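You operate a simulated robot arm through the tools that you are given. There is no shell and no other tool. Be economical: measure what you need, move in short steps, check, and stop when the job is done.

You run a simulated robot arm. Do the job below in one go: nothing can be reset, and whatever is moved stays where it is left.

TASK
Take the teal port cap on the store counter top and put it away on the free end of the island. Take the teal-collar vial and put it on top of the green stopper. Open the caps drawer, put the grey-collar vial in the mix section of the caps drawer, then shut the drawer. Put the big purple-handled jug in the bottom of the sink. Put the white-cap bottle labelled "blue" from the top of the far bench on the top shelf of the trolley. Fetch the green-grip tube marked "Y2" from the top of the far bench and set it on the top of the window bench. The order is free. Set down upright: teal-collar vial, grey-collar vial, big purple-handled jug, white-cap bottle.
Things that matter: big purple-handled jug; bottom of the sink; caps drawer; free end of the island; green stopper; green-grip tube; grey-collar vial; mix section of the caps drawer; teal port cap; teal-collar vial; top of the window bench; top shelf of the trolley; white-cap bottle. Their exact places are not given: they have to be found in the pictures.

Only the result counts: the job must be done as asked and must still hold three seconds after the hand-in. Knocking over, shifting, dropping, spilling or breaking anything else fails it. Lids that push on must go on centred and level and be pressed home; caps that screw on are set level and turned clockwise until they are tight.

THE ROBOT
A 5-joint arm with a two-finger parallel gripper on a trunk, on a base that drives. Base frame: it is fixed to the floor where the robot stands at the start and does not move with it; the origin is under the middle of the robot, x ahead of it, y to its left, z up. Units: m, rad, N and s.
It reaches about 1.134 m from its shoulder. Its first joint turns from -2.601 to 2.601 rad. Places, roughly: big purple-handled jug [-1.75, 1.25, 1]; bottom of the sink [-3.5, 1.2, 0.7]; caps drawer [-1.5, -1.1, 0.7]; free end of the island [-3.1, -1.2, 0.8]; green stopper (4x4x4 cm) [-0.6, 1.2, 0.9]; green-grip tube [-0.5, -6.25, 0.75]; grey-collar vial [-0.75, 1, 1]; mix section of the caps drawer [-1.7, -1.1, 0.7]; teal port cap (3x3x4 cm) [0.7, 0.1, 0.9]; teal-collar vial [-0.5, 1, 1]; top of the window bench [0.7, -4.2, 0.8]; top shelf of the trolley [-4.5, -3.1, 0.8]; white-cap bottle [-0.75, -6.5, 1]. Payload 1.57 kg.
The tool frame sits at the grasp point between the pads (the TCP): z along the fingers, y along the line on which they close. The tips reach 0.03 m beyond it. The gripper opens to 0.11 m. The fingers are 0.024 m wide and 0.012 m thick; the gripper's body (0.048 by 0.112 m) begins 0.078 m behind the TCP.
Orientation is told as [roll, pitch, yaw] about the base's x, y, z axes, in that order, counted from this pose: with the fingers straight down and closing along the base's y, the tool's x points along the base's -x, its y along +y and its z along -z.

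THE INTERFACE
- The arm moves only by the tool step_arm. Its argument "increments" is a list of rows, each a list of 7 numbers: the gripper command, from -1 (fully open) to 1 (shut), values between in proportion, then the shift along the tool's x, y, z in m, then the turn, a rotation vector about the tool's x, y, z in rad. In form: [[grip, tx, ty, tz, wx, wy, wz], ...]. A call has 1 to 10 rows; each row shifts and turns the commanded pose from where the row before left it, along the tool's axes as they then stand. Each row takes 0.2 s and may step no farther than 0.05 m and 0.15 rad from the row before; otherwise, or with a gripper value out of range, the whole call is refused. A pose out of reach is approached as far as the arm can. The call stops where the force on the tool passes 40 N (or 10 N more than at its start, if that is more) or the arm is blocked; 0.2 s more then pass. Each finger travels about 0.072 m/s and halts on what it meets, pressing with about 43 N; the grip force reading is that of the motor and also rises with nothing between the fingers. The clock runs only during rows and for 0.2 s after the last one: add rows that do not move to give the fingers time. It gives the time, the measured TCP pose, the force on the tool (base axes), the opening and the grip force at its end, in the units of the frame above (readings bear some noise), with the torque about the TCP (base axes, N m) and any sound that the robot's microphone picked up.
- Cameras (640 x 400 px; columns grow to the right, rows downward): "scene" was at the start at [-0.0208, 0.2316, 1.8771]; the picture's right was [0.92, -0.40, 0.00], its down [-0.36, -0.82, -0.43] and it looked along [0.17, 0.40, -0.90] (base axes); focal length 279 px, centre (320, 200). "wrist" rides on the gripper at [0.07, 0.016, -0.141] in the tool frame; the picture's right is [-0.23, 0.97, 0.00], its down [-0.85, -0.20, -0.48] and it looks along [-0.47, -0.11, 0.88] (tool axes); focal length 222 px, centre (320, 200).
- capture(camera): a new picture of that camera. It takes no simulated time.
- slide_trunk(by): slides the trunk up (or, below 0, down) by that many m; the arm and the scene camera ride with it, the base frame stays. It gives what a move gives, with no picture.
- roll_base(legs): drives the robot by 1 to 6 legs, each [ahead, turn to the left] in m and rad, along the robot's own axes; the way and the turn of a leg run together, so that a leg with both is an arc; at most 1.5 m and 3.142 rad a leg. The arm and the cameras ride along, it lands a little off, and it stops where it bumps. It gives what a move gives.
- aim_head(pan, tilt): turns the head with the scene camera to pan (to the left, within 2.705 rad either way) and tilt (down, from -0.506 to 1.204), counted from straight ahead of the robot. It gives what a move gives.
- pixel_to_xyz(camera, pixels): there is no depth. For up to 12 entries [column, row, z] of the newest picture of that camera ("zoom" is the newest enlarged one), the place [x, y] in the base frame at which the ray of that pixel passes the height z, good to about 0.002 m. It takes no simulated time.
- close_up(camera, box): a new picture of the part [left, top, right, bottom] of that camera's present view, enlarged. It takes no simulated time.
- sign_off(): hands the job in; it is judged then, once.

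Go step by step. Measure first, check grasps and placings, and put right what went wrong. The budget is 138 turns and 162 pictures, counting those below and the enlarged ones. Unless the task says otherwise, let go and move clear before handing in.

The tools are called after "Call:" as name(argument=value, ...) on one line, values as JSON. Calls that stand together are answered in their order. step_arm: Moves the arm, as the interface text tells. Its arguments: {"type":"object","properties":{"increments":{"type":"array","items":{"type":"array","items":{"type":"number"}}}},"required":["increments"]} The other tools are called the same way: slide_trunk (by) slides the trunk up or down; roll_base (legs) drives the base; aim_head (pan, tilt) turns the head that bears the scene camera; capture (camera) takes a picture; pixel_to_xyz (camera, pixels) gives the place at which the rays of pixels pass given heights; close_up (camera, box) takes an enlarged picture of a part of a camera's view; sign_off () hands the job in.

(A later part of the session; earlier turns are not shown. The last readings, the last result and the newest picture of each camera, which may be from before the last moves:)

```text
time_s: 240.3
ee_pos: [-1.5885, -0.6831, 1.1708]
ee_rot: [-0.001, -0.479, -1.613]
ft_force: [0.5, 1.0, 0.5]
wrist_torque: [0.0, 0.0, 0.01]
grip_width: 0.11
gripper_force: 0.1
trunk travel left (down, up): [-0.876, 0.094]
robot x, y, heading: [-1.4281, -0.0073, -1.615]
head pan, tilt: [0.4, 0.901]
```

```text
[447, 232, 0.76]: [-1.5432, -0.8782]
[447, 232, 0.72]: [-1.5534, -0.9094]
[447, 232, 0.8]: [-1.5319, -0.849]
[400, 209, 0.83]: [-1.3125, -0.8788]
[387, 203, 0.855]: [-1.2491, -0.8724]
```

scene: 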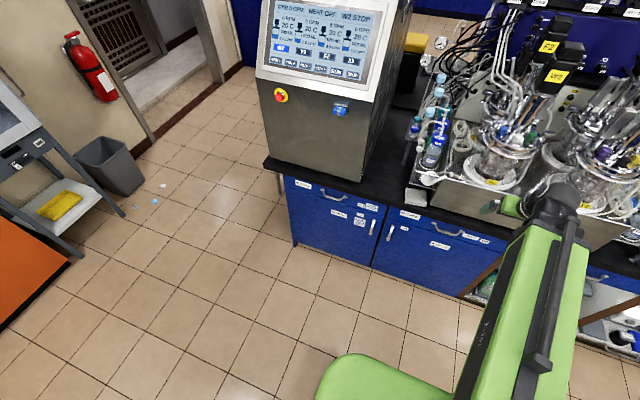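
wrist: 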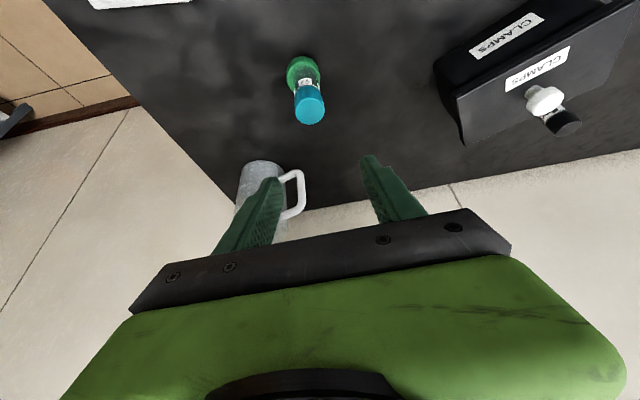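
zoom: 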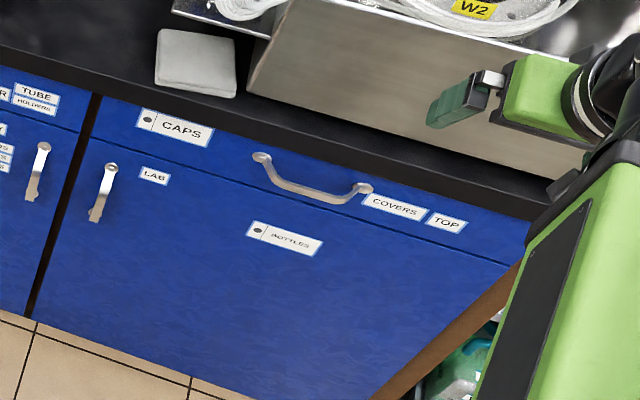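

I'll find the handle's height by intersecting its post rays with the front face (y≈−0.895).

Call:
pixel_to_xyz(camera="zoom", pixels=[[262, 157, 0.78], [262, 157, 0.8], [365, 188, 0.78], [365, 188, 0.8], [315, 194, 0.78], [315, 194, 0.8], [100, 95, 0.855], [530, 205, 0.855], [100, 100, 0.83], [92, 138, 0.75], [510, 265, 0.75], [505, 258, 0.75]])

Call:
capture(camera="wrist")

```text
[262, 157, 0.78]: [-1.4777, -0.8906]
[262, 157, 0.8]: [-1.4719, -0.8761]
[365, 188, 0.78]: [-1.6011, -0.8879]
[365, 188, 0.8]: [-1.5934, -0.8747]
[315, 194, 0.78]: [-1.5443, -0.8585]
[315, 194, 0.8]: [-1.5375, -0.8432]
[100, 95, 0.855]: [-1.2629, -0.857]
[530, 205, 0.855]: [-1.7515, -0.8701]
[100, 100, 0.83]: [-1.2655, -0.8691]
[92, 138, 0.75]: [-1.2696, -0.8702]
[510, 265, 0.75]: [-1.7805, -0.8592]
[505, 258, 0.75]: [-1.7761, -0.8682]
```

```text
64 pictures are left
```

wrist: 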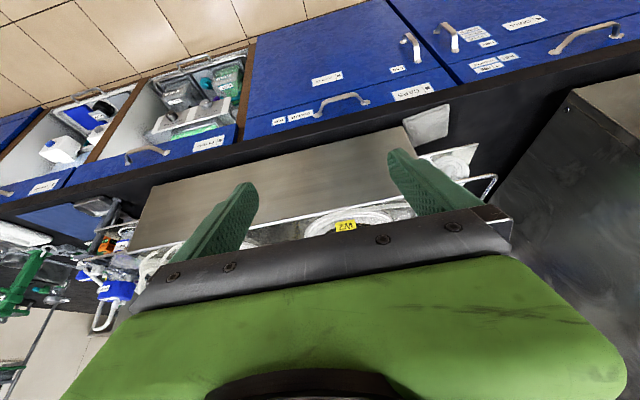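

Call:
close_up(camera="wrist", box=[240, 60, 440, 180])

Call:
pixel_to_xyz(camera="wrist", pixels=[[342, 97, 0.74], [342, 97, 0.76], [342, 97, 0.78], [342, 97, 0.8], [367, 104, 0.78], [318, 116, 0.78], [260, 155, 0.855], [420, 115, 0.855]])

```text
3.20 times, centred on (340, 120) of wrist
```

zoom: 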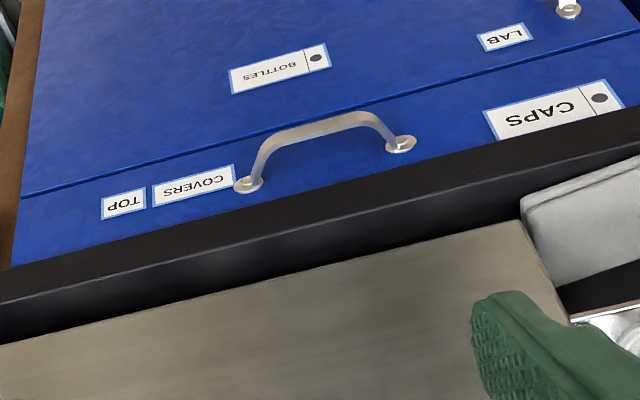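

```text
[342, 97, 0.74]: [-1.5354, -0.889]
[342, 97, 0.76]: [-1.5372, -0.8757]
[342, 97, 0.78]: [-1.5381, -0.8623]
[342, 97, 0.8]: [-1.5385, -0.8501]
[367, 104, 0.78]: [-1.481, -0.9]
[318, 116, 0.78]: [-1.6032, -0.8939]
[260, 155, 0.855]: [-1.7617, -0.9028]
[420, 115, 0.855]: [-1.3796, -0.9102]
```

The handle bar is around (-1.54,-0.857,0.785). I'll line the base up with it, then grip it with a near-horizontal tool closing vertically and pull by driving back.

Call:
roll_base(legs=[[0, -0.5], [0.22, 0], [0, 0.54], [-0.2, 0]])

Call:
slide_trunk(by=-0.3)

Call:
step_arm(increments=[[-0.3, 0, 0, 0, 0, 0, 0.15], [-0.3, 0, 0, 0, 0, 0, 0.15], [-0.3, 0, 0, 0, 0, 0, 0.15], [-0.3, 0, 0, 0, 0, 0, 0.15], [-0.3, 0, 0, 0, 0, 0, 0.15], [-0.3, 0, 0, 0, 0, 0, 0.15], [-0.3, 0, 0, 0, 0, 0, 0.15], [-0.3, 0, 0, 0, 0, 0, 0.15], [-0.3, 0, 0, 0, 0, 0, 0.15], [-0.3, 0, 0, 0, 0, 0, 0.15]])

```text
time_s: 246.1
ee_pos: [-1.6809, -0.6653, 1.172]
ee_rot: [0.001, -0.483, -1.588]
ft_force: [0.4, 1.2, 0.7]
wrist_torque: [0.01, 0.03, 0.0]
grip_width: 0.1097
gripper_force: 0.0
trunk travel left (down, up): [-0.876, 0.094]
robot x, y, heading: [-1.5367, 0.0113, -1.589]
head pan, tilt: [0.4, 0.901]
```

```text
time_s: 249.1
ee_pos: [-1.6797, -0.6678, 0.87]
ee_rot: [-0.001, -0.482, -1.591]
ft_force: [0.0, -0.4, -0.1]
wrist_torque: [-0.01, 0.0, 0.0]
grip_width: 0.1101
gripper_force: 0.1
trunk travel left (down, up): [-0.576, 0.394]
robot x, y, heading: [-1.5386, 0.0116, -1.587]
head pan, tilt: [0.4, 0.901]
```

```text
time_s: 251.3
ee_pos: [-1.6798, -0.6666, 0.8707]
ee_rot: [0.479, -0.033, -3.099]
ft_force: [-0.3, -0.3, 0.5]
wrist_torque: [-0.01, -0.04, 0.02]
grip_width: 0.0717
gripper_force: 0.1
trunk travel left (down, up): [-0.576, 0.394]
robot x, y, heading: [-1.5337, 0.0103, -1.588]
head pan, tilt: [0.4, 0.901]
```

The tool now closes in the vertical plane. I'll move it in line with the handle and tilt further towards horizontal.

Call:
step_arm(increments=[[-0.3, 0.047, 0, 0, 0, 0, 0], [-0.3, 0.047, 0, 0, 0, 0, 0], [-0.3, 0.046, 0, 0, 0, 0, 0], [-0.3, 0, 0.0325, 0.0169, 0, 0, 0], [-0.3, 0, 0.0325, 0.0169, 0, 0, 0], [-0.3, 0, 0.0325, 0.0169, 0, 0, 0]])

Call:
step_arm(increments=[[-0.3, 0, 0, 0, -0.13, 0, 0], [-0.3, 0, 0, 0, -0.13, 0, 0], [-0.3, 0, 0, 0, -0.13, 0, 0], [-0.3, 0, 0, 0, -0.13, 0, 0], [-0.3, 0, 0, 0, -0.13, 0, 0], [-0.3, 0, 0, 0, -0.13, 0, 0], [-0.3, 0, 0, 0, 0, 0, 0]])

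Call:
capture(camera="wrist")

Call:
capture(camera="scene")

```text
time_s: 252.7
ee_pos: [-1.5366, -0.7814, 0.8705]
ee_rot: [0.477, -0.034, -3.098]
ft_force: [-0.6, 0.0, 0.3]
wrist_torque: [0.04, 0.0, 0.01]
grip_width: 0.0716
gripper_force: 0.0
out of reach, approached as far as the arm can: row 1, 2
trunk travel left (down, up): [-0.576, 0.394]
robot x, y, heading: [-1.5369, 0.0134, -1.586]
head pan, tilt: [0.4, 0.901]
```

```text
time_s: 254.3
ee_pos: [-1.538, -0.7901, 1.0075]
ee_rot: [1.259, -0.032, -3.098]
ft_force: [-0.9, -0.2, -0.5]
wrist_torque: [0.01, -0.02, 0.0]
grip_width: 0.0714
gripper_force: 0.1
out of reach, approached as far as the arm can: row 1, 2, 3, 4, 5, 6
trunk travel left (down, up): [-0.576, 0.394]
robot x, y, heading: [-1.5375, 0.0095, -1.589]
head pan, tilt: [0.4, 0.901]
```

```text
62 pictures are left
```

wrist: 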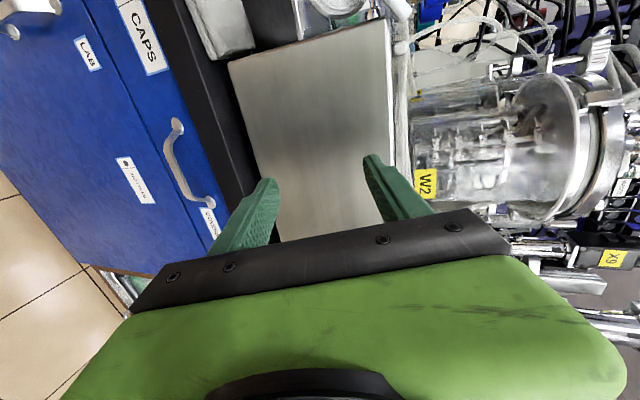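

```text
61 pictures are left
```

scene: 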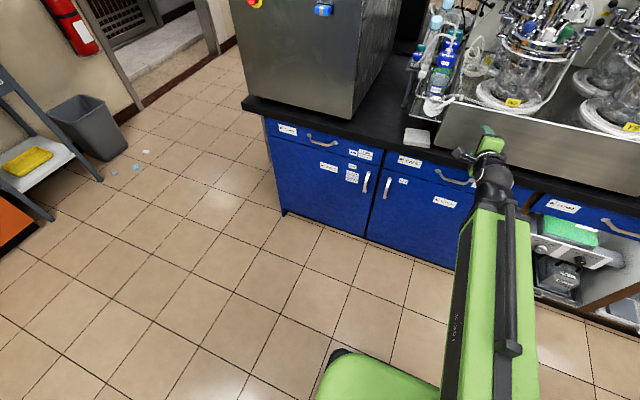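

Pitch is good. I'll triangulate the bar at (180,168) in this side view.

Call:
pixel_to_xyz(camera="wrist", pixels=[[175, 160, 0.76], [175, 160, 0.775], [175, 160, 0.79], [175, 160, 0.805], [180, 125, 0.79], [211, 200, 0.79], [205, 110, 0.83], [200, 90, 0.855]])

Call:
pixel_to_xyz(camera="scene", pixels=[[456, 181, 0.775], [456, 181, 0.79], [456, 181, 0.805]])

Call:
close_up(camera="scene", box=[400, 120, 540, 220])

Call:
close_up(camera="wrist", box=[130, 60, 290, 240])

```text
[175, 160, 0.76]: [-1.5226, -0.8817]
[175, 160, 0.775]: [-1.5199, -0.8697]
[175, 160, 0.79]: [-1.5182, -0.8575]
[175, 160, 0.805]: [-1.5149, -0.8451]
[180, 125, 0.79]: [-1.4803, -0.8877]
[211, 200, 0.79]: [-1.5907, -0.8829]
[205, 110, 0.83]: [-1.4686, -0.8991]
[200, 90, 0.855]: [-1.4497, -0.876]
```

```text
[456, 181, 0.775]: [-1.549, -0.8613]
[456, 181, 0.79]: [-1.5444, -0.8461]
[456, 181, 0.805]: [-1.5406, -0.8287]
```

```text
4.00 times, centred on (470, 170) of scene
```

zoom: 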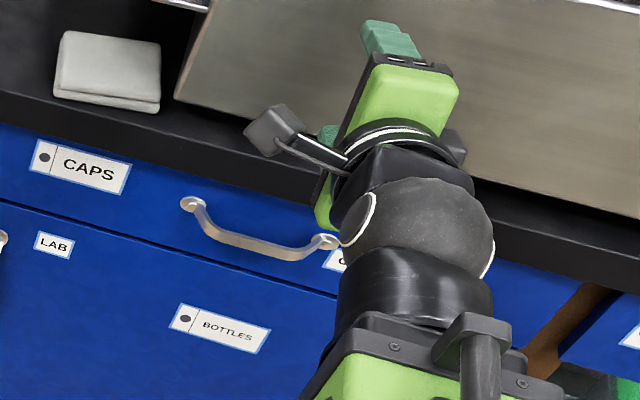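

```text
2.22 times, centred on (210, 150) of wrist
```

zoom: 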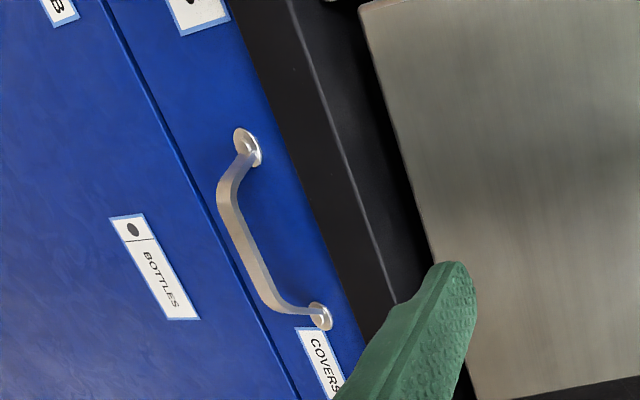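

The bar is near z≈0.787, y≈−0.856. I'll lower to that height in front of it and look.

Call:
slide_trunk(by=-0.22)

Call:
capture(camera="wrist")

```text
time_s: 256.6
ee_pos: [-1.5378, -0.7905, 0.7874]
ee_rot: [1.257, -0.034, -3.097]
ft_force: [0.1, 0.0, -1.3]
wrist_torque: [-0.01, 0.01, -0.01]
grip_width: 0.0717
gripper_force: 0.1
trunk travel left (down, up): [-0.356, 0.614]
robot x, y, heading: [-1.5404, 0.0085, -1.585]
head pan, tilt: [0.4, 0.901]
```

```text
58 pictures are left
```

wrist: 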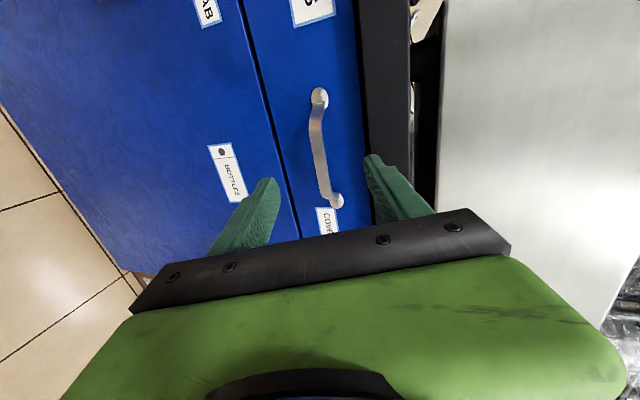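

Call:
pixel_to_xyz(camera="wrist", pixels=[[318, 148, 0.76], [318, 148, 0.77], [318, 148, 0.775], [318, 148, 0.78], [318, 148, 0.785], [318, 97, 0.78], [337, 200, 0.78], [365, 120, 0.815]])

```text
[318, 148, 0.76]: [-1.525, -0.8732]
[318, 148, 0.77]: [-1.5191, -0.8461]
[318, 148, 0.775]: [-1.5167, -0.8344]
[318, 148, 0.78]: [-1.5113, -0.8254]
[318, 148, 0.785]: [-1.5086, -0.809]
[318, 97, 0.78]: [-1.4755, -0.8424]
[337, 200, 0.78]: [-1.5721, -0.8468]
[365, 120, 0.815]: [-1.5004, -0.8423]
```

With both wrist lines, the bar is at about (y −0.878, z 0.755), exactly on the tool's pointing axis. I'll advance 7.5 cm along the tool and close.

Call:
step_arm(increments=[[0.1, 0, 0, 0.025, 0, 0, 0], [0.1, 0, 0, 0.025, 0, 0, 0], [0.1, 0, 0, 0.02, 0, 0, 0], [0.1, 0, 0, 0.005, 0, 0, 0]])

Call:
capture(camera="wrist")

```text
time_s: 257.5
ee_pos: [-1.5344, -0.849, 0.7878]
ee_rot: [1.251, -0.034, -3.097]
ft_force: [-0.8, 30.5, 7.4]
wrist_torque: [-1.01, 0.01, -0.26]
grip_width: 0.047
gripper_force: 0.1
out of reach, approached as far as the arm can: row 1, 2, 3
trunk travel left (down, up): [-0.356, 0.614]
robot x, y, heading: [-1.5329, 0.0105, -1.586]
head pan, tilt: [0.4, 0.901]
stopped in row 4: the force on the tool passed its limit at 53 N (the readings are from after the stop); the commanded pose is now the measured one
```

```text
57 pictures are left
```

wrist: 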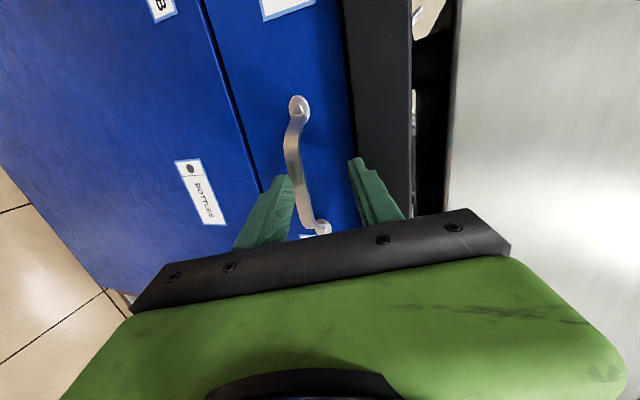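

The arm can't drop on its own, so the upper finger met the worktop edge. I'll back off 3 cm, lower the trunk 3 cm, and re-advance.

Call:
step_arm(increments=[[0.1, 0, -0.0093, -0.0285, 0, 0, 0]])

Call:
slide_trunk(by=-0.03)

Call:
step_arm(increments=[[0.1, 0, 0.0062, 0.019, 0, 0, 0], [0.1, 0, 0.0062, 0.019, 0, 0, 0], [0.1, 0, 0.002, 0.006, 0, 0, 0]])

Call:
capture(camera="wrist")

```text
time_s: 257.9
ee_pos: [-1.5345, -0.8233, 0.7872]
ee_rot: [1.25, -0.032, -3.096]
ft_force: [0.4, -0.4, -0.3]
wrist_torque: [-0.01, -0.01, 0.01]
grip_width: 0.0495
gripper_force: 0.1
trunk travel left (down, up): [-0.356, 0.614]
robot x, y, heading: [-1.5365, 0.0129, -1.583]
head pan, tilt: [0.4, 0.901]
```

```text
time_s: 258.6
ee_pos: [-1.5353, -0.8233, 0.7564]
ee_rot: [1.25, -0.032, -3.097]
ft_force: [-0.3, 0.2, 0.0]
wrist_torque: [-0.01, -0.03, 0.06]
grip_width: 0.0493
gripper_force: 0.1
trunk travel left (down, up): [-0.326, 0.644]
robot x, y, heading: [-1.5415, 0.008, -1.589]
head pan, tilt: [0.4, 0.901]
```

```text
time_s: 259.4
ee_pos: [-1.5327, -0.8685, 0.7562]
ee_rot: [1.249, -0.032, -3.096]
ft_force: [-0.5, 4.7, 0.9]
wrist_torque: [-0.17, 0.0, -0.05]
grip_width: 0.0488
gripper_force: 0.0
trunk travel left (down, up): [-0.326, 0.644]
robot x, y, heading: [-1.5388, 0.0119, -1.586]
head pan, tilt: [0.4, 0.901]
```

```text
56 pictures are left
```

wrist: 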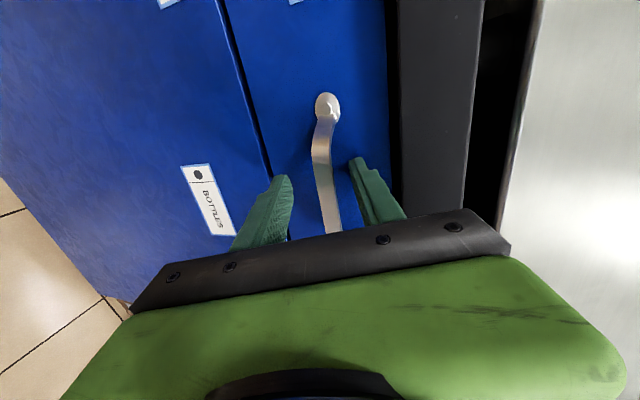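

The bar now lies between the fingers. I'll close and pull back with the base.

Call:
step_arm(increments=[[0.4, 0, 0, 0, 0, 0, 0], [1, 0, 0, 0, 0, 0, 0], [1, 0, 0, 0, 0, 0, 0], [1, 0, 0, 0, 0, 0, 0]])

Call:
roll_base(legs=[[-0.06, 0]])

Call:
capture(camera="wrist")

```text
time_s: 260.4
ee_pos: [-1.5323, -0.8679, 0.7611]
ee_rot: [1.261, -0.031, -3.099]
ft_force: [4.9, -5.5, 37.4]
wrist_torque: [-0.26, -0.76, 0.05]
grip_width: 0.0109
gripper_force: 28.3
trunk travel left (down, up): [-0.326, 0.644]
robot x, y, heading: [-1.536, 0.0098, -1.591]
head pan, tilt: [0.4, 0.901]
```

```text
time_s: 261.1
ee_pos: [-1.5323, -0.8689, 0.7609]
ee_rot: [1.27, -0.03, -3.101]
ft_force: [0.5, -6.1, 7.1]
wrist_torque: [-0.16, -0.77, -0.18]
grip_width: 0.0105
gripper_force: 28.9
trunk travel left (down, up): [-0.326, 0.644]
robot x, y, heading: [-1.5442, 0.0108, -1.591]
head pan, tilt: [0.4, 0.901]
stopped in leg 1: the force on the tool passed its limit at 57 N (the readings are from after the stop); the commanded pose is now the measured one
```

```text
55 pictures are left
```

wrist: 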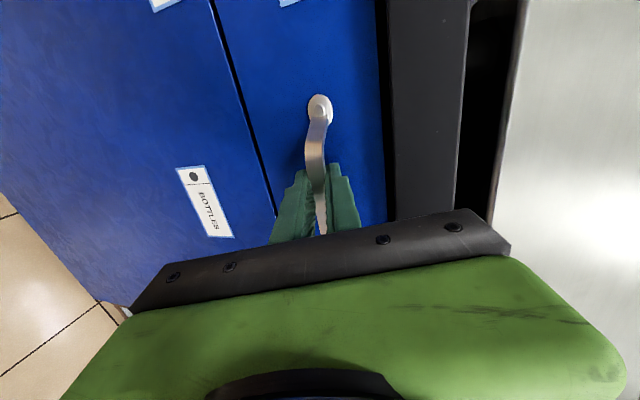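

The grip is good, but the base pull tripped the force limit. I'll pull with small arm steps.

Call:
step_arm(increments=[[1, 0, -0.0012, -0.004, 0, 0, 0], [1, 0, -0.0012, -0.004, 0, 0, 0], [1, 0, -0.0012, -0.004, 0, 0, 0], [1, 0, -0.0012, -0.004, 0, 0, 0], [1, 0, -0.0012, -0.004, 0, 0, 0], [1, 0, -0.0012, -0.004, 0, 0, 0], [1, 0, -0.0012, -0.004, 0, 0, 0], [1, 0, -0.0012, -0.004, 0, 0, 0]])

```text
time_s: 262.9
ee_pos: [-1.5326, -0.8332, 0.7613]
ee_rot: [1.268, -0.031, -3.099]
ft_force: [22.8, 0.4, 8.1]
wrist_torque: [-0.09, -0.72, 0.01]
grip_width: 0.0109
gripper_force: 28.5
trunk travel left (down, up): [-0.326, 0.644]
robot x, y, heading: [-1.5376, 0.01, -1.585]
head pan, tilt: [0.4, 0.901]
```

The drawer is moving with the grip. I'll continue by driving back.

Call:
roll_base(legs=[[-0.1, 0]])

Call:
step_arm(increments=[[1, -0.003, 0, 0, 0, 0, 0], [1, 0, 0, 0, 0, 0, 0]])

Call:
roll_base(legs=[[-0.1, 0]])

Call:
aim_head(pan=0.2, tilt=1.0)

Call:
capture(camera="scene")

```text
time_s: 264.0
ee_pos: [-1.5291, -0.7335, 0.7608]
ee_rot: [1.271, -0.031, -3.096]
ft_force: [25.5, -0.9, 7.9]
wrist_torque: [-0.06, -0.71, -0.01]
grip_width: 0.0108
gripper_force: 29.1
trunk travel left (down, up): [-0.326, 0.644]
robot x, y, heading: [-1.5362, 0.1155, -1.584]
head pan, tilt: [0.4, 0.901]
```

```text
time_s: 264.6
ee_pos: [-1.5306, -0.7332, 0.7607]
ee_rot: [1.268, -0.03, -3.097]
ft_force: [27.2, -2.2, 8.0]
wrist_torque: [-0.07, -0.72, 0.06]
grip_width: 0.0105
gripper_force: 28.8
trunk travel left (down, up): [-0.326, 0.644]
robot x, y, heading: [-1.537, 0.1132, -1.589]
head pan, tilt: [0.4, 0.901]
```

```text
time_s: 265.8
ee_pos: [-1.5322, -0.6317, 0.7603]
ee_rot: [1.269, -0.031, -3.101]
ft_force: [27.0, -1.0, 6.6]
wrist_torque: [-0.08, -0.69, -0.07]
grip_width: 0.0109
gripper_force: 29.1
trunk travel left (down, up): [-0.326, 0.644]
robot x, y, heading: [-1.5368, 0.2153, -1.579]
head pan, tilt: [0.4, 0.901]
```

```text
time_s: 266.5
ee_pos: [-1.5325, -0.6321, 0.7611]
ee_rot: [1.268, -0.03, -3.1]
ft_force: [10.2, -1.6, 6.0]
wrist_torque: [-0.09, -0.81, 0.19]
grip_width: 0.0109
gripper_force: 29.1
trunk travel left (down, up): [-0.326, 0.644]
robot x, y, heading: [-1.535, 0.2137, -1.585]
head pan, tilt: [0.201, 1.0]
```

```text
54 pictures are left
```

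scene: 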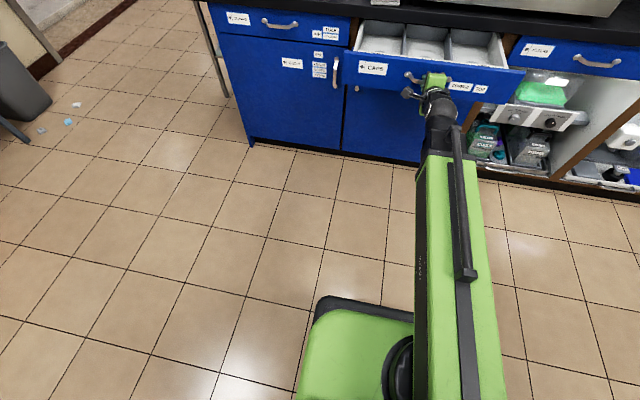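

The drawer is open about 0.235 m and shows three sections. I'll zoom to find the "mix" label.

Call:
close_up(camera="scene", box=[330, 0, 530, 110])

```text
3.20 times, centred on (430, 55) of scene
```

zoom: 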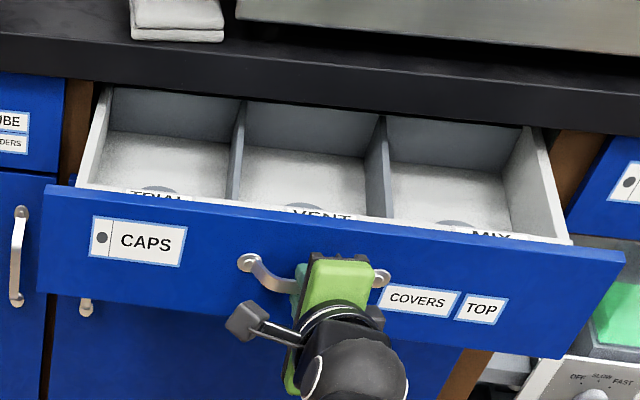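

MIX is the right-hand section. I'll release the handle, draw the fingers straight back, and raise.

Call:
step_arm(increments=[[0.3, 0, 0, 0, 0, 0, 0], [0.1, 0, 0, 0, 0, 0, 0], [0.1, 0, -0.0062, -0.019, 0, 0, 0], [0.1, 0, -0.0062, -0.019, 0, 0, 0], [0.1, 0, -0.0062, -0.019, 0, 0, 0]])

Call:
slide_trunk(by=0.35)

Call:
aim_head(pan=0.0, tilt=1.0)

Call:
capture(camera="scene")

```text
time_s: 267.7
ee_pos: [-1.5351, -0.5855, 0.7603]
ee_rot: [1.265, -0.03, -3.099]
ft_force: [-0.6, 0.8, -0.2]
wrist_torque: [-0.03, 0.03, -0.02]
grip_width: 0.0494
gripper_force: 0.0
out of reach, approached as far as the arm can: row 5
trunk travel left (down, up): [-0.326, 0.644]
robot x, y, heading: [-1.5349, 0.2139, -1.586]
head pan, tilt: [0.201, 1.0]
```

```text
time_s: 271.1
ee_pos: [-1.5353, -0.5848, 1.1091]
ee_rot: [1.264, -0.03, -3.099]
ft_force: [0.5, 0.0, 0.2]
wrist_torque: [-0.02, 0.01, 0.01]
grip_width: 0.0494
gripper_force: 0.1
trunk travel left (down, up): [-0.676, 0.294]
robot x, y, heading: [-1.5339, 0.2124, -1.587]
head pan, tilt: [0.201, 1.0]
```

```text
time_s: 271.9
ee_pos: [-1.5343, -0.5855, 1.111]
ee_rot: [1.266, -0.029, -3.098]
ft_force: [-0.1, -0.5, 0.5]
wrist_torque: [-0.01, 0.01, 0.0]
grip_width: 0.0494
gripper_force: 0.2
trunk travel left (down, up): [-0.676, 0.294]
robot x, y, heading: [-1.5351, 0.2143, -1.586]
head pan, tilt: [0.0, 1.0]
```

```text
52 pictures are left
```

scene: 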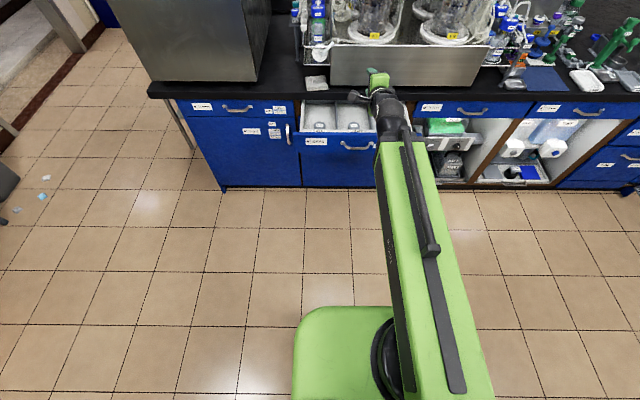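

I'll return the tool to straight down and drive to the grey vial.

Call:
step_arm(increments=[[-0.2, 0, 0, 0, 0.14, 0, 0], [-0.2, 0, 0, 0, 0.14, 0, 0], [-0.2, 0, 0, 0, 0.14, 0, 0], [-0.2, 0, 0, 0, 0.14, 0, 0], [-0.2, 0, 0, 0, 0.14, 0, 0], [-0.2, 0, 0, 0, 0.14, 0, 0], [-0.2, 0, 0, 0, 0.14, 0, 0], [-0.2, 0, 0, 0, 0.14, 0, 0], [-0.2, 0, 0, 0, 0.14, 0, 0]])

Call:
slide_trunk(by=0.25)

Call:
roll_base(legs=[[0.2, 0], [0, 1.586], [0.8, 0], [0, 1.571], [0.28, 0]])

Call:
aim_head(pan=0.15, tilt=0.9)

Call:
capture(camera="wrist")

Call:
capture(camera="scene")

```text
time_s: 273.9
ee_pos: [-1.5348, -0.5864, 0.9434]
ee_rot: [0.003, -0.029, -3.098]
ft_force: [0.5, 0.3, -0.2]
wrist_torque: [-0.03, 0.02, 0.03]
grip_width: 0.0664
gripper_force: 0.0
out of reach, approached as far as the arm can: row 1, 2, 3, 4, 5, 6, 7, 8
trunk travel left (down, up): [-0.676, 0.294]
robot x, y, heading: [-1.5318, 0.2126, -1.587]
head pan, tilt: [0.0, 1.0]
```

```text
time_s: 276.4
ee_pos: [-1.5369, -0.5864, 1.1929]
ee_rot: [0.006, -0.029, -3.1]
ft_force: [-0.4, 0.1, -0.3]
wrist_torque: [-0.02, 0.02, 0.0]
grip_width: 0.0661
gripper_force: 0.1
trunk travel left (down, up): [-0.926, 0.044]
robot x, y, heading: [-1.5316, 0.2132, -1.592]
head pan, tilt: [0.0, 1.0]
```

```text
time_s: 291.2
ee_pos: [-0.7125, 1.0793, 1.1931]
ee_rot: [0.007, -0.029, 0.032]
ft_force: [0.8, 0.9, -1.0]
wrist_torque: [-0.01, 0.02, -0.02]
grip_width: 0.066
gripper_force: 0.1
trunk travel left (down, up): [-0.926, 0.044]
robot x, y, heading: [-0.7413, 0.2808, 1.534]
head pan, tilt: [0.0, 1.0]
```

```text
time_s: 291.9
ee_pos: [-0.712, 1.0788, 1.1934]
ee_rot: [0.007, -0.029, 0.034]
ft_force: [-0.5, 0.2, -1.3]
wrist_torque: [0.02, 0.01, 0.02]
grip_width: 0.0663
gripper_force: 0.2
trunk travel left (down, up): [-0.926, 0.044]
robot x, y, heading: [-0.7412, 0.2786, 1.539]
head pan, tilt: [0.15, 0.901]
```

```text
51 pictures are left
```

wrist: 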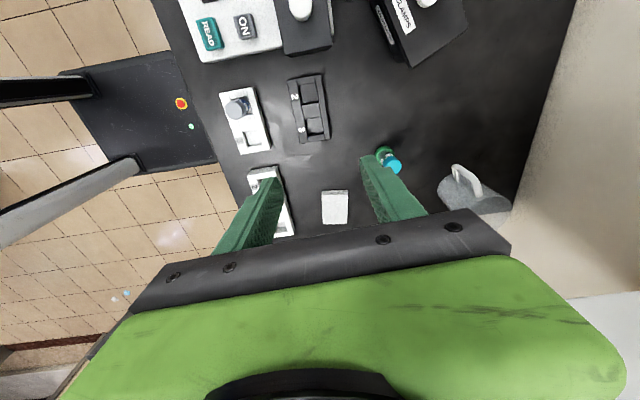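

```text
50 pictures are left
```

scene: 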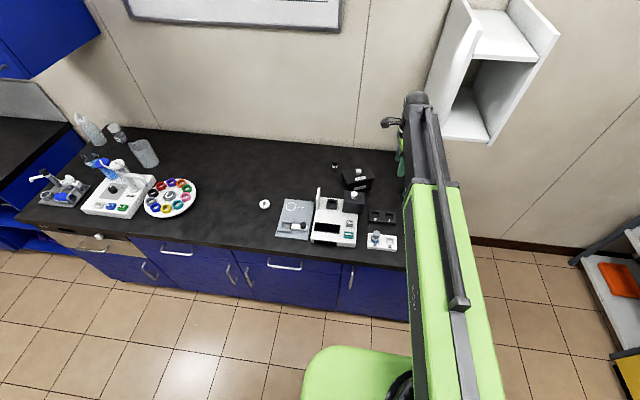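

The grey vial top is at (239,107) in the wrist view and about (376,234) in the scene view. I'll measure it.

Call:
pixel_to_xyz(camera="wrist", pixels=[[239, 106, 0.915], [239, 106, 0.93]])

Call:
pixel_to_xyz(camera="scene", pixels=[[376, 233, 0.915], [376, 233, 0.93]])

```text
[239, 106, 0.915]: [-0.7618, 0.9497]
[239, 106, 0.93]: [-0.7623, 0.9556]
```

```text
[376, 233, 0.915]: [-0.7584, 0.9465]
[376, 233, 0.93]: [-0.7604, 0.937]
```

The vial is at (-0.760,0.947). I'll move over it and lower.

Call:
step_arm(increments=[[-0.2, 0.0175, -0.0434, 0, 0, 0, 0], [-0.2, 0.0175, -0.0434, 0, 0, 0, 0], [-0.2, 0.0175, -0.0434, 0, 0, 0, 0]])

Call:
slide_trunk(by=-0.19)

Call:
capture(camera="wrist")

```text
time_s: 292.7
ee_pos: [-0.7628, 0.9469, 1.194]
ee_rot: [0.008, -0.03, 0.034]
ft_force: [-0.4, -0.5, 0.2]
wrist_torque: [-0.01, 0.0, 0.01]
grip_width: 0.066
gripper_force: 0.2
trunk travel left (down, up): [-0.926, 0.044]
robot x, y, heading: [-0.7369, 0.2806, 1.535]
head pan, tilt: [0.15, 0.901]
```

```text
time_s: 294.8
ee_pos: [-0.7615, 0.9465, 1.0027]
ee_rot: [0.008, -0.031, 0.033]
ft_force: [0.0, -0.1, 0.6]
wrist_torque: [0.01, 0.03, 0.02]
grip_width: 0.0659
gripper_force: 0.1
trunk travel left (down, up): [-0.736, 0.234]
robot x, y, heading: [-0.7376, 0.2809, 1.531]
head pan, tilt: [0.15, 0.901]
```

```text
49 pictures are left
```

wrist: 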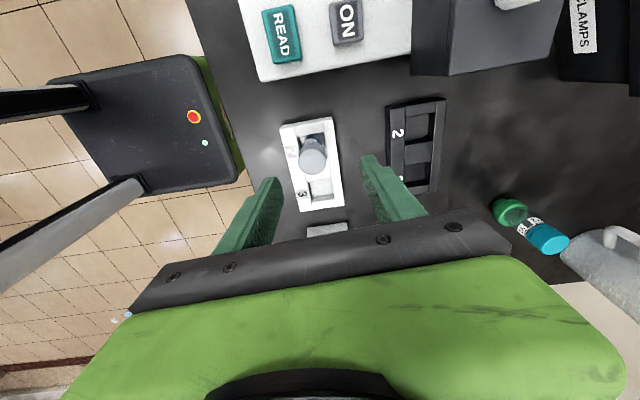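

Call:
pixel_to_xyz(camera="wrist", pixels=[[313, 160, 0.917], [313, 160, 0.925]])

Call:
slide_trunk(by=-0.055)

Call:
close_up(camera="wrist", box=[240, 100, 420, 240])

```text
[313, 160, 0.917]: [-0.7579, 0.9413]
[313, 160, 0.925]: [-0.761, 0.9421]
```

```text
time_s: 295.7
ee_pos: [-0.7607, 0.9485, 0.9482]
ee_rot: [0.008, -0.028, 0.033]
ft_force: [-0.2, -0.1, 0.3]
wrist_torque: [-0.02, 0.04, -0.02]
grip_width: 0.0661
gripper_force: 0.1
trunk travel left (down, up): [-0.681, 0.289]
robot x, y, heading: [-0.7394, 0.275, 1.532]
head pan, tilt: [0.15, 0.901]
```

```text
2.86 times, centred on (330, 170) of wrist
```

zoom: 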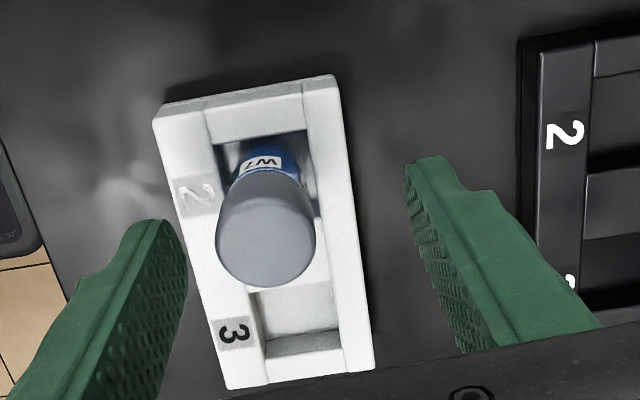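

The vial is about 6 mm left of centre. I'll correct, lower and close.

Call:
step_arm(increments=[[-0.2, 0.0, -0.006, 0, 0, 0, 0]])

Call:
slide_trunk(by=-0.015)

Call:
step_arm(increments=[[0.2, 0, 0, 0, 0, 0, 0], [0.5, 0, 0, 0, 0, 0, 0], [1, 0, 0, 0, 0, 0, 0], [1, 0, 0, 0, 0, 0, 0], [1, 0, 0, 0, 0, 0, 0]])

Call:
slide_trunk(by=0.2)

Call:
capture(camera="wrist")

```text
time_s: 296.1
ee_pos: [-0.7613, 0.942, 0.9475]
ee_rot: [0.005, -0.028, 0.034]
ft_force: [0.6, -0.9, -0.2]
wrist_torque: [0.01, 0.0, 0.02]
grip_width: 0.0659
gripper_force: 0.2
trunk travel left (down, up): [-0.681, 0.289]
robot x, y, heading: [-0.7404, 0.2796, 1.531]
head pan, tilt: [0.15, 0.901]
```

```text
time_s: 296.8
ee_pos: [-0.7605, 0.9427, 0.934]
ee_rot: [0.008, -0.028, 0.034]
ft_force: [-0.1, 0.3, -0.6]
wrist_torque: [0.0, 0.0, 0.0]
grip_width: 0.0662
gripper_force: 0.0
trunk travel left (down, up): [-0.666, 0.304]
robot x, y, heading: [-0.7408, 0.2786, 1.533]
head pan, tilt: [0.15, 0.901]
```

```text
time_s: 297.9
ee_pos: [-0.762, 0.9423, 0.934]
ee_rot: [0.007, -0.028, 0.032]
ft_force: [0.2, 0.0, -0.3]
wrist_torque: [-0.02, 0.03, 0.02]
grip_width: 0.0285
gripper_force: 38.7
trunk travel left (down, up): [-0.666, 0.304]
robot x, y, heading: [-0.7403, 0.2785, 1.533]
head pan, tilt: [0.15, 0.901]
```

```text
time_s: 300.1
ee_pos: [-0.7608, 0.9435, 1.1324]
ee_rot: [0.007, -0.03, 0.033]
ft_force: [0.2, -0.4, -1.6]
wrist_torque: [0.0, 0.0, -0.04]
grip_width: 0.0284
gripper_force: 38.5
trunk travel left (down, up): [-0.866, 0.104]
robot x, y, heading: [-0.7417, 0.2815, 1.531]
head pan, tilt: [0.15, 0.901]
```

```text
47 pictures are left
```

wrist: 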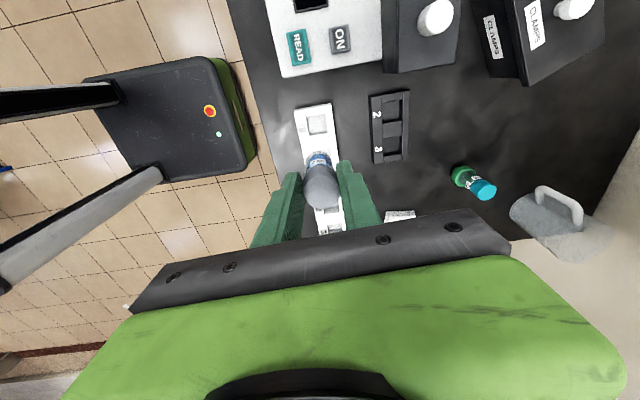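

The grey vial is held. I'll drive back to the open drawer.

Call:
roll_base(legs=[[-0.28, 0], [0, 1.61], [0.86, 0], [0, 1.57]])

Call:
aim_head(pan=-0.25, tilt=0.95)

Call:
capture(camera="scene")

Call:
capture(camera="wrist")

```text
time_s: 314.0
ee_pos: [-1.5323, -0.6686, 1.1324]
ee_rot: [0.004, -0.032, -3.041]
ft_force: [-0.9, -1.0, -0.6]
wrist_torque: [0.03, 0.03, -0.01]
grip_width: 0.0282
gripper_force: 39.0
trunk travel left (down, up): [-0.866, 0.104]
robot x, y, heading: [-1.5569, -0.0066, -1.552]
head pan, tilt: [0.15, 0.901]
```

```text
time_s: 314.9
ee_pos: [-1.5332, -0.6667, 1.1334]
ee_rot: [0.008, -0.031, -3.042]
ft_force: [-0.1, 0.3, 0.0]
wrist_torque: [-0.03, -0.01, 0.02]
grip_width: 0.0284
gripper_force: 38.1
trunk travel left (down, up): [-0.866, 0.104]
robot x, y, heading: [-1.5613, -0.0026, -1.554]
head pan, tilt: [-0.25, 0.949]
```

```text
46 pictures are left
```

scene: 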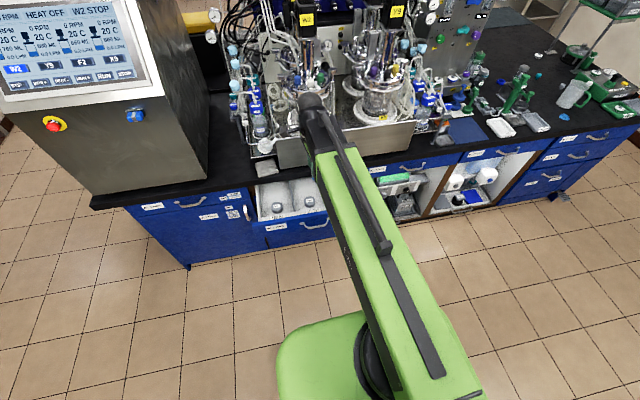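

```text
45 pictures are left
```

wrist: 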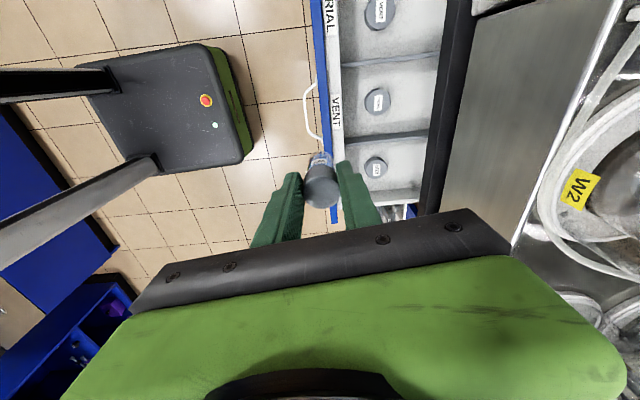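

Each section holds a small labelled disc, and MIX is the lowest one here (disc at (376,167)). I'll measure the free floor in it.

Call:
close_up(camera="wrist", box=[310, 110, 450, 230])

Call:
pixel_to_xyz(camera="wrist", pixels=[[376, 167, 0.73], [345, 138, 0.78], [430, 130, 0.78], [346, 200, 0.78], [420, 190, 0.78], [376, 77, 0.73], [378, 101, 0.73], [345, 65, 0.78], [430, 55, 0.78]])

```text
3.33 times, centred on (380, 170) of wrist
```

zoom: 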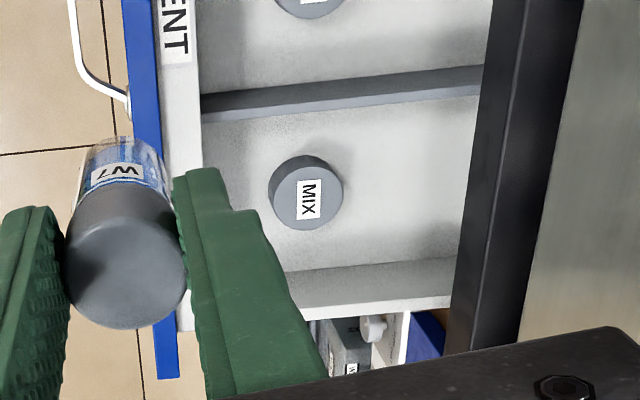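

```text
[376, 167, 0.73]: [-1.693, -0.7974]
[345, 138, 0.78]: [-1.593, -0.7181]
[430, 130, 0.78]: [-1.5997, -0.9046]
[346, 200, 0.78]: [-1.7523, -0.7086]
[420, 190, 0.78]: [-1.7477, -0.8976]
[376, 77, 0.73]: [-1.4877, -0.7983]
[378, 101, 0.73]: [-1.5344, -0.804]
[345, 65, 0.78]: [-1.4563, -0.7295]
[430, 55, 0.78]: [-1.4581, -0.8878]
```

The disc in MIX is at (-1.69,-0.80), so a free spot is (-1.64,-0.765). I'll move above it.

Call:
step_arm(increments=[[1, -0.029, 0.0217, 0, 0, 0, 0], [1, -0.029, 0.0217, 0, 0, 0, 0], [1, -0.029, 0.0217, 0, 0, 0, 0], [1, -0.029, 0.0217, 0, 0, 0, 0]])

Call:
slide_trunk(by=-0.22)

Call:
capture(camera="wrist")

```text
time_s: 315.9
ee_pos: [-1.6411, -0.7649, 1.1328]
ee_rot: [0.008, -0.029, -3.04]
ft_force: [-0.4, -0.3, 0.2]
wrist_torque: [-0.01, -0.03, 0.0]
grip_width: 0.0284
gripper_force: 38.5
out of reach, approached as far as the arm can: row 2
trunk travel left (down, up): [-0.866, 0.104]
robot x, y, heading: [-1.5575, -0.0027, -1.557]
head pan, tilt: [-0.25, 0.949]
```

```text
time_s: 318.2
ee_pos: [-1.6407, -0.7643, 0.9133]
ee_rot: [0.008, -0.029, -3.043]
ft_force: [-0.5, -1.1, 0.0]
wrist_torque: [-0.01, 0.02, 0.01]
grip_width: 0.0284
gripper_force: 37.7
trunk travel left (down, up): [-0.646, 0.324]
robot x, y, heading: [-1.5581, -0.0063, -1.555]
head pan, tilt: [-0.25, 0.949]
```

```text
43 pictures are left
```

wrist: 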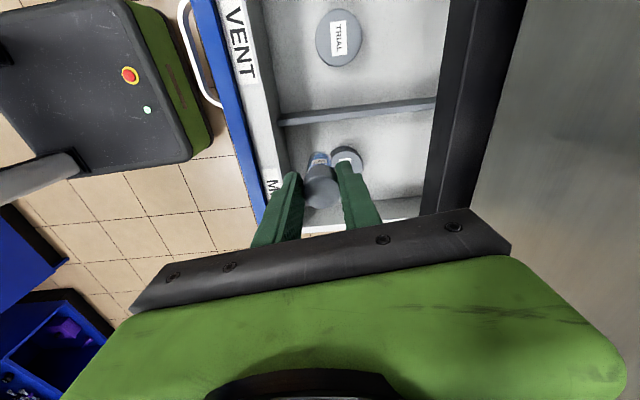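

I'll verify the clearances in this closer view.

Call:
close_up(camera="wrist", box=[250, 80, 430, 230])

Call:
pixel_to_xyz(camera="wrist", pixels=[[348, 158, 0.745], [348, 158, 0.725], [330, 128, 0.72], [400, 118, 0.72], [279, 120, 0.79], [285, 165, 0.72], [320, 134, 0.72]])

```text
2.67 times, centred on (340, 155) of wrist
```

zoom: 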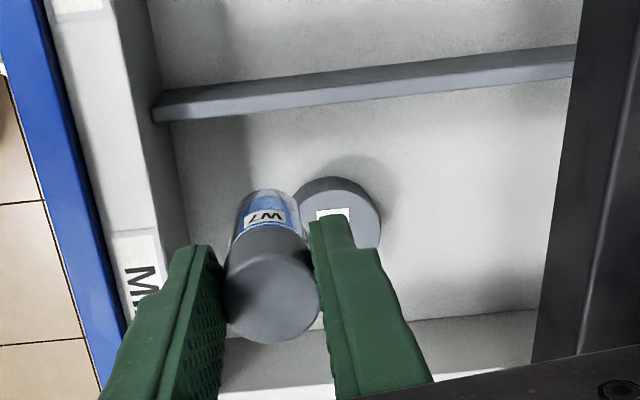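

```text
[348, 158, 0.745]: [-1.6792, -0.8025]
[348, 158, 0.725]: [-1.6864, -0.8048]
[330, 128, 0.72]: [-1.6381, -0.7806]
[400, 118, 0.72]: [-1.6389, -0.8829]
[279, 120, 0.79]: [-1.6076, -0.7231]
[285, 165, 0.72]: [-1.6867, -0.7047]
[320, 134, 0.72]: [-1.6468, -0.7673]
```

A gap of about 2 cm to the disc is fine. After a small nudge I'll lower.

Call:
step_arm(increments=[[1, -0.0035, -0.0054, 0, 0, 0, 0]])

Call:
slide_trunk(by=-0.1)

Call:
slide_trunk(by=-0.008)

Call:
slide_trunk(by=-0.006)

```text
time_s: 318.6
ee_pos: [-1.6455, -0.7604, 0.9138]
ee_rot: [0.008, -0.028, -3.042]
ft_force: [0.0, -0.3, 0.3]
wrist_torque: [-0.01, 0.02, 0.01]
grip_width: 0.0284
gripper_force: 38.5
trunk travel left (down, up): [-0.646, 0.324]
robot x, y, heading: [-1.5612, -0.0042, -1.555]
head pan, tilt: [-0.25, 0.949]
```

```text
time_s: 319.9
ee_pos: [-1.6456, -0.7599, 0.8137]
ee_rot: [0.007, -0.03, -3.042]
ft_force: [-0.2, -0.6, -0.1]
wrist_torque: [-0.04, 0.01, 0.05]
grip_width: 0.0286
gripper_force: 39.0
trunk travel left (down, up): [-0.546, 0.424]
robot x, y, heading: [-1.5549, -0.0053, -1.555]
head pan, tilt: [-0.25, 0.949]
```

```text
time_s: 320.5
ee_pos: [-1.6457, -0.7604, 0.8064]
ee_rot: [0.007, -0.028, -3.042]
ft_force: [-0.8, 0.4, -0.9]
wrist_torque: [0.0, 0.02, 0.02]
grip_width: 0.0284
gripper_force: 38.5
trunk travel left (down, up): [-0.538, 0.432]
robot x, y, heading: [-1.5594, -0.006, -1.559]
head pan, tilt: [-0.25, 0.949]
```

```text
time_s: 321.0
ee_pos: [-1.6456, -0.7593, 0.8]
ee_rot: [0.007, -0.03, -3.043]
ft_force: [-0.5, -0.5, -0.8]
wrist_torque: [-0.02, 0.0, 0.0]
grip_width: 0.0282
gripper_force: 38.2
trunk travel left (down, up): [-0.532, 0.438]
robot x, y, heading: [-1.56, -0.0055, -1.553]
head pan, tilt: [-0.25, 0.949]
```

Call:
slide_trunk(by=-0.006)

Call:
slide_trunk(by=-0.005)

Call:
slide_trunk(by=-0.004)

Call:
capture(camera="wrist")

```text
time_s: 321.6
ee_pos: [-1.6452, -0.7597, 0.7933]
ee_rot: [0.008, -0.03, -3.042]
ft_force: [0.3, 0.1, -0.9]
wrist_torque: [-0.02, 0.01, -0.01]
grip_width: 0.0284
gripper_force: 38.4
trunk travel left (down, up): [-0.526, 0.444]
robot x, y, heading: [-1.5584, -0.0043, -1.558]
head pan, tilt: [-0.25, 0.949]
```

```text
time_s: 322.1
ee_pos: [-1.6454, -0.7583, 0.7891]
ee_rot: [0.006, -0.028, -3.043]
ft_force: [-0.9, 0.3, 14.4]
wrist_torque: [0.05, 0.13, 0.03]
grip_width: 0.0283
gripper_force: 38.4
trunk travel left (down, up): [-0.521, 0.449]
robot x, y, heading: [-1.5557, -0.0056, -1.554]
head pan, tilt: [-0.25, 0.949]
```

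```text
time_s: 322.5
ee_pos: [-1.6454, -0.7574, 0.7895]
ee_rot: [0.011, -0.033, -3.043]
ft_force: [2.5, 1.1, 32.7]
wrist_torque: [0.13, 0.08, 0.02]
grip_width: 0.0284
gripper_force: 38.1
trunk travel left (down, up): [-0.52, 0.45]
robot x, y, heading: [-1.5578, -0.0025, -1.556]
head pan, tilt: [-0.25, 0.949]
stopped: the force on the tool passed its limit at 44 N (the readings are from after the stop); the commanded pose is now the measured one
```

```text
41 pictures are left
```

wrist: 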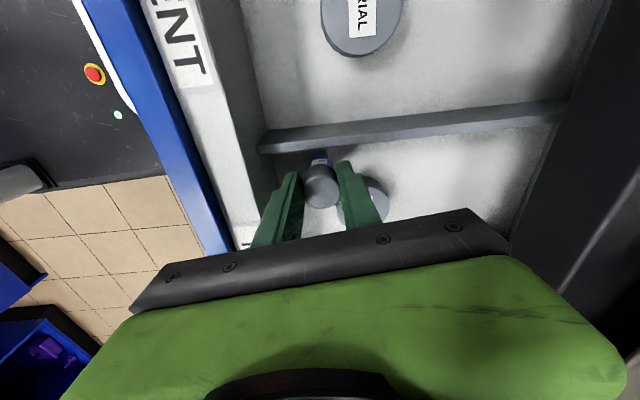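

The vial stands on the section floor (contact at 0.789). I'll open slightly and lift away.

Call:
step_arm(increments=[[0.4, 0, 0, 0, 0, 0, 0], [0.2, 0, 0, 0, 0, 0, 0], [0.2, 0, 0, 0, 0, 0, 0]])

Call:
slide_trunk(by=0.25)

Call:
capture(camera="wrist")

```text
time_s: 323.3
ee_pos: [-1.6459, -0.7607, 0.7877]
ee_rot: [0.008, -0.03, -3.043]
ft_force: [1.0, 0.7, -0.2]
wrist_torque: [-0.05, 0.0, -0.01]
grip_width: 0.0441
gripper_force: 0.0
trunk travel left (down, up): [-0.52, 0.45]
robot x, y, heading: [-1.5555, -0.0052, -1.553]
head pan, tilt: [-0.25, 0.949]
```

```text
time_s: 325.9
ee_pos: [-1.6451, -0.7601, 1.0365]
ee_rot: [0.006, -0.029, -3.042]
ft_force: [0.2, -0.5, -0.1]
wrist_torque: [-0.02, 0.0, 0.02]
grip_width: 0.0439
gripper_force: 0.1
trunk travel left (down, up): [-0.77, 0.2]
robot x, y, heading: [-1.5575, -0.0018, -1.557]
head pan, tilt: [-0.25, 0.949]
```

```text
40 pictures are left
```

wrist: 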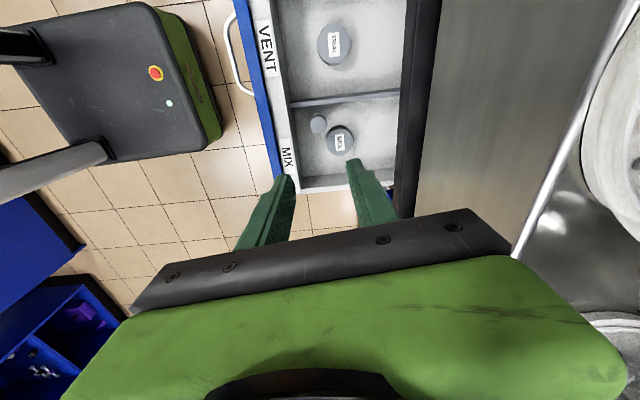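

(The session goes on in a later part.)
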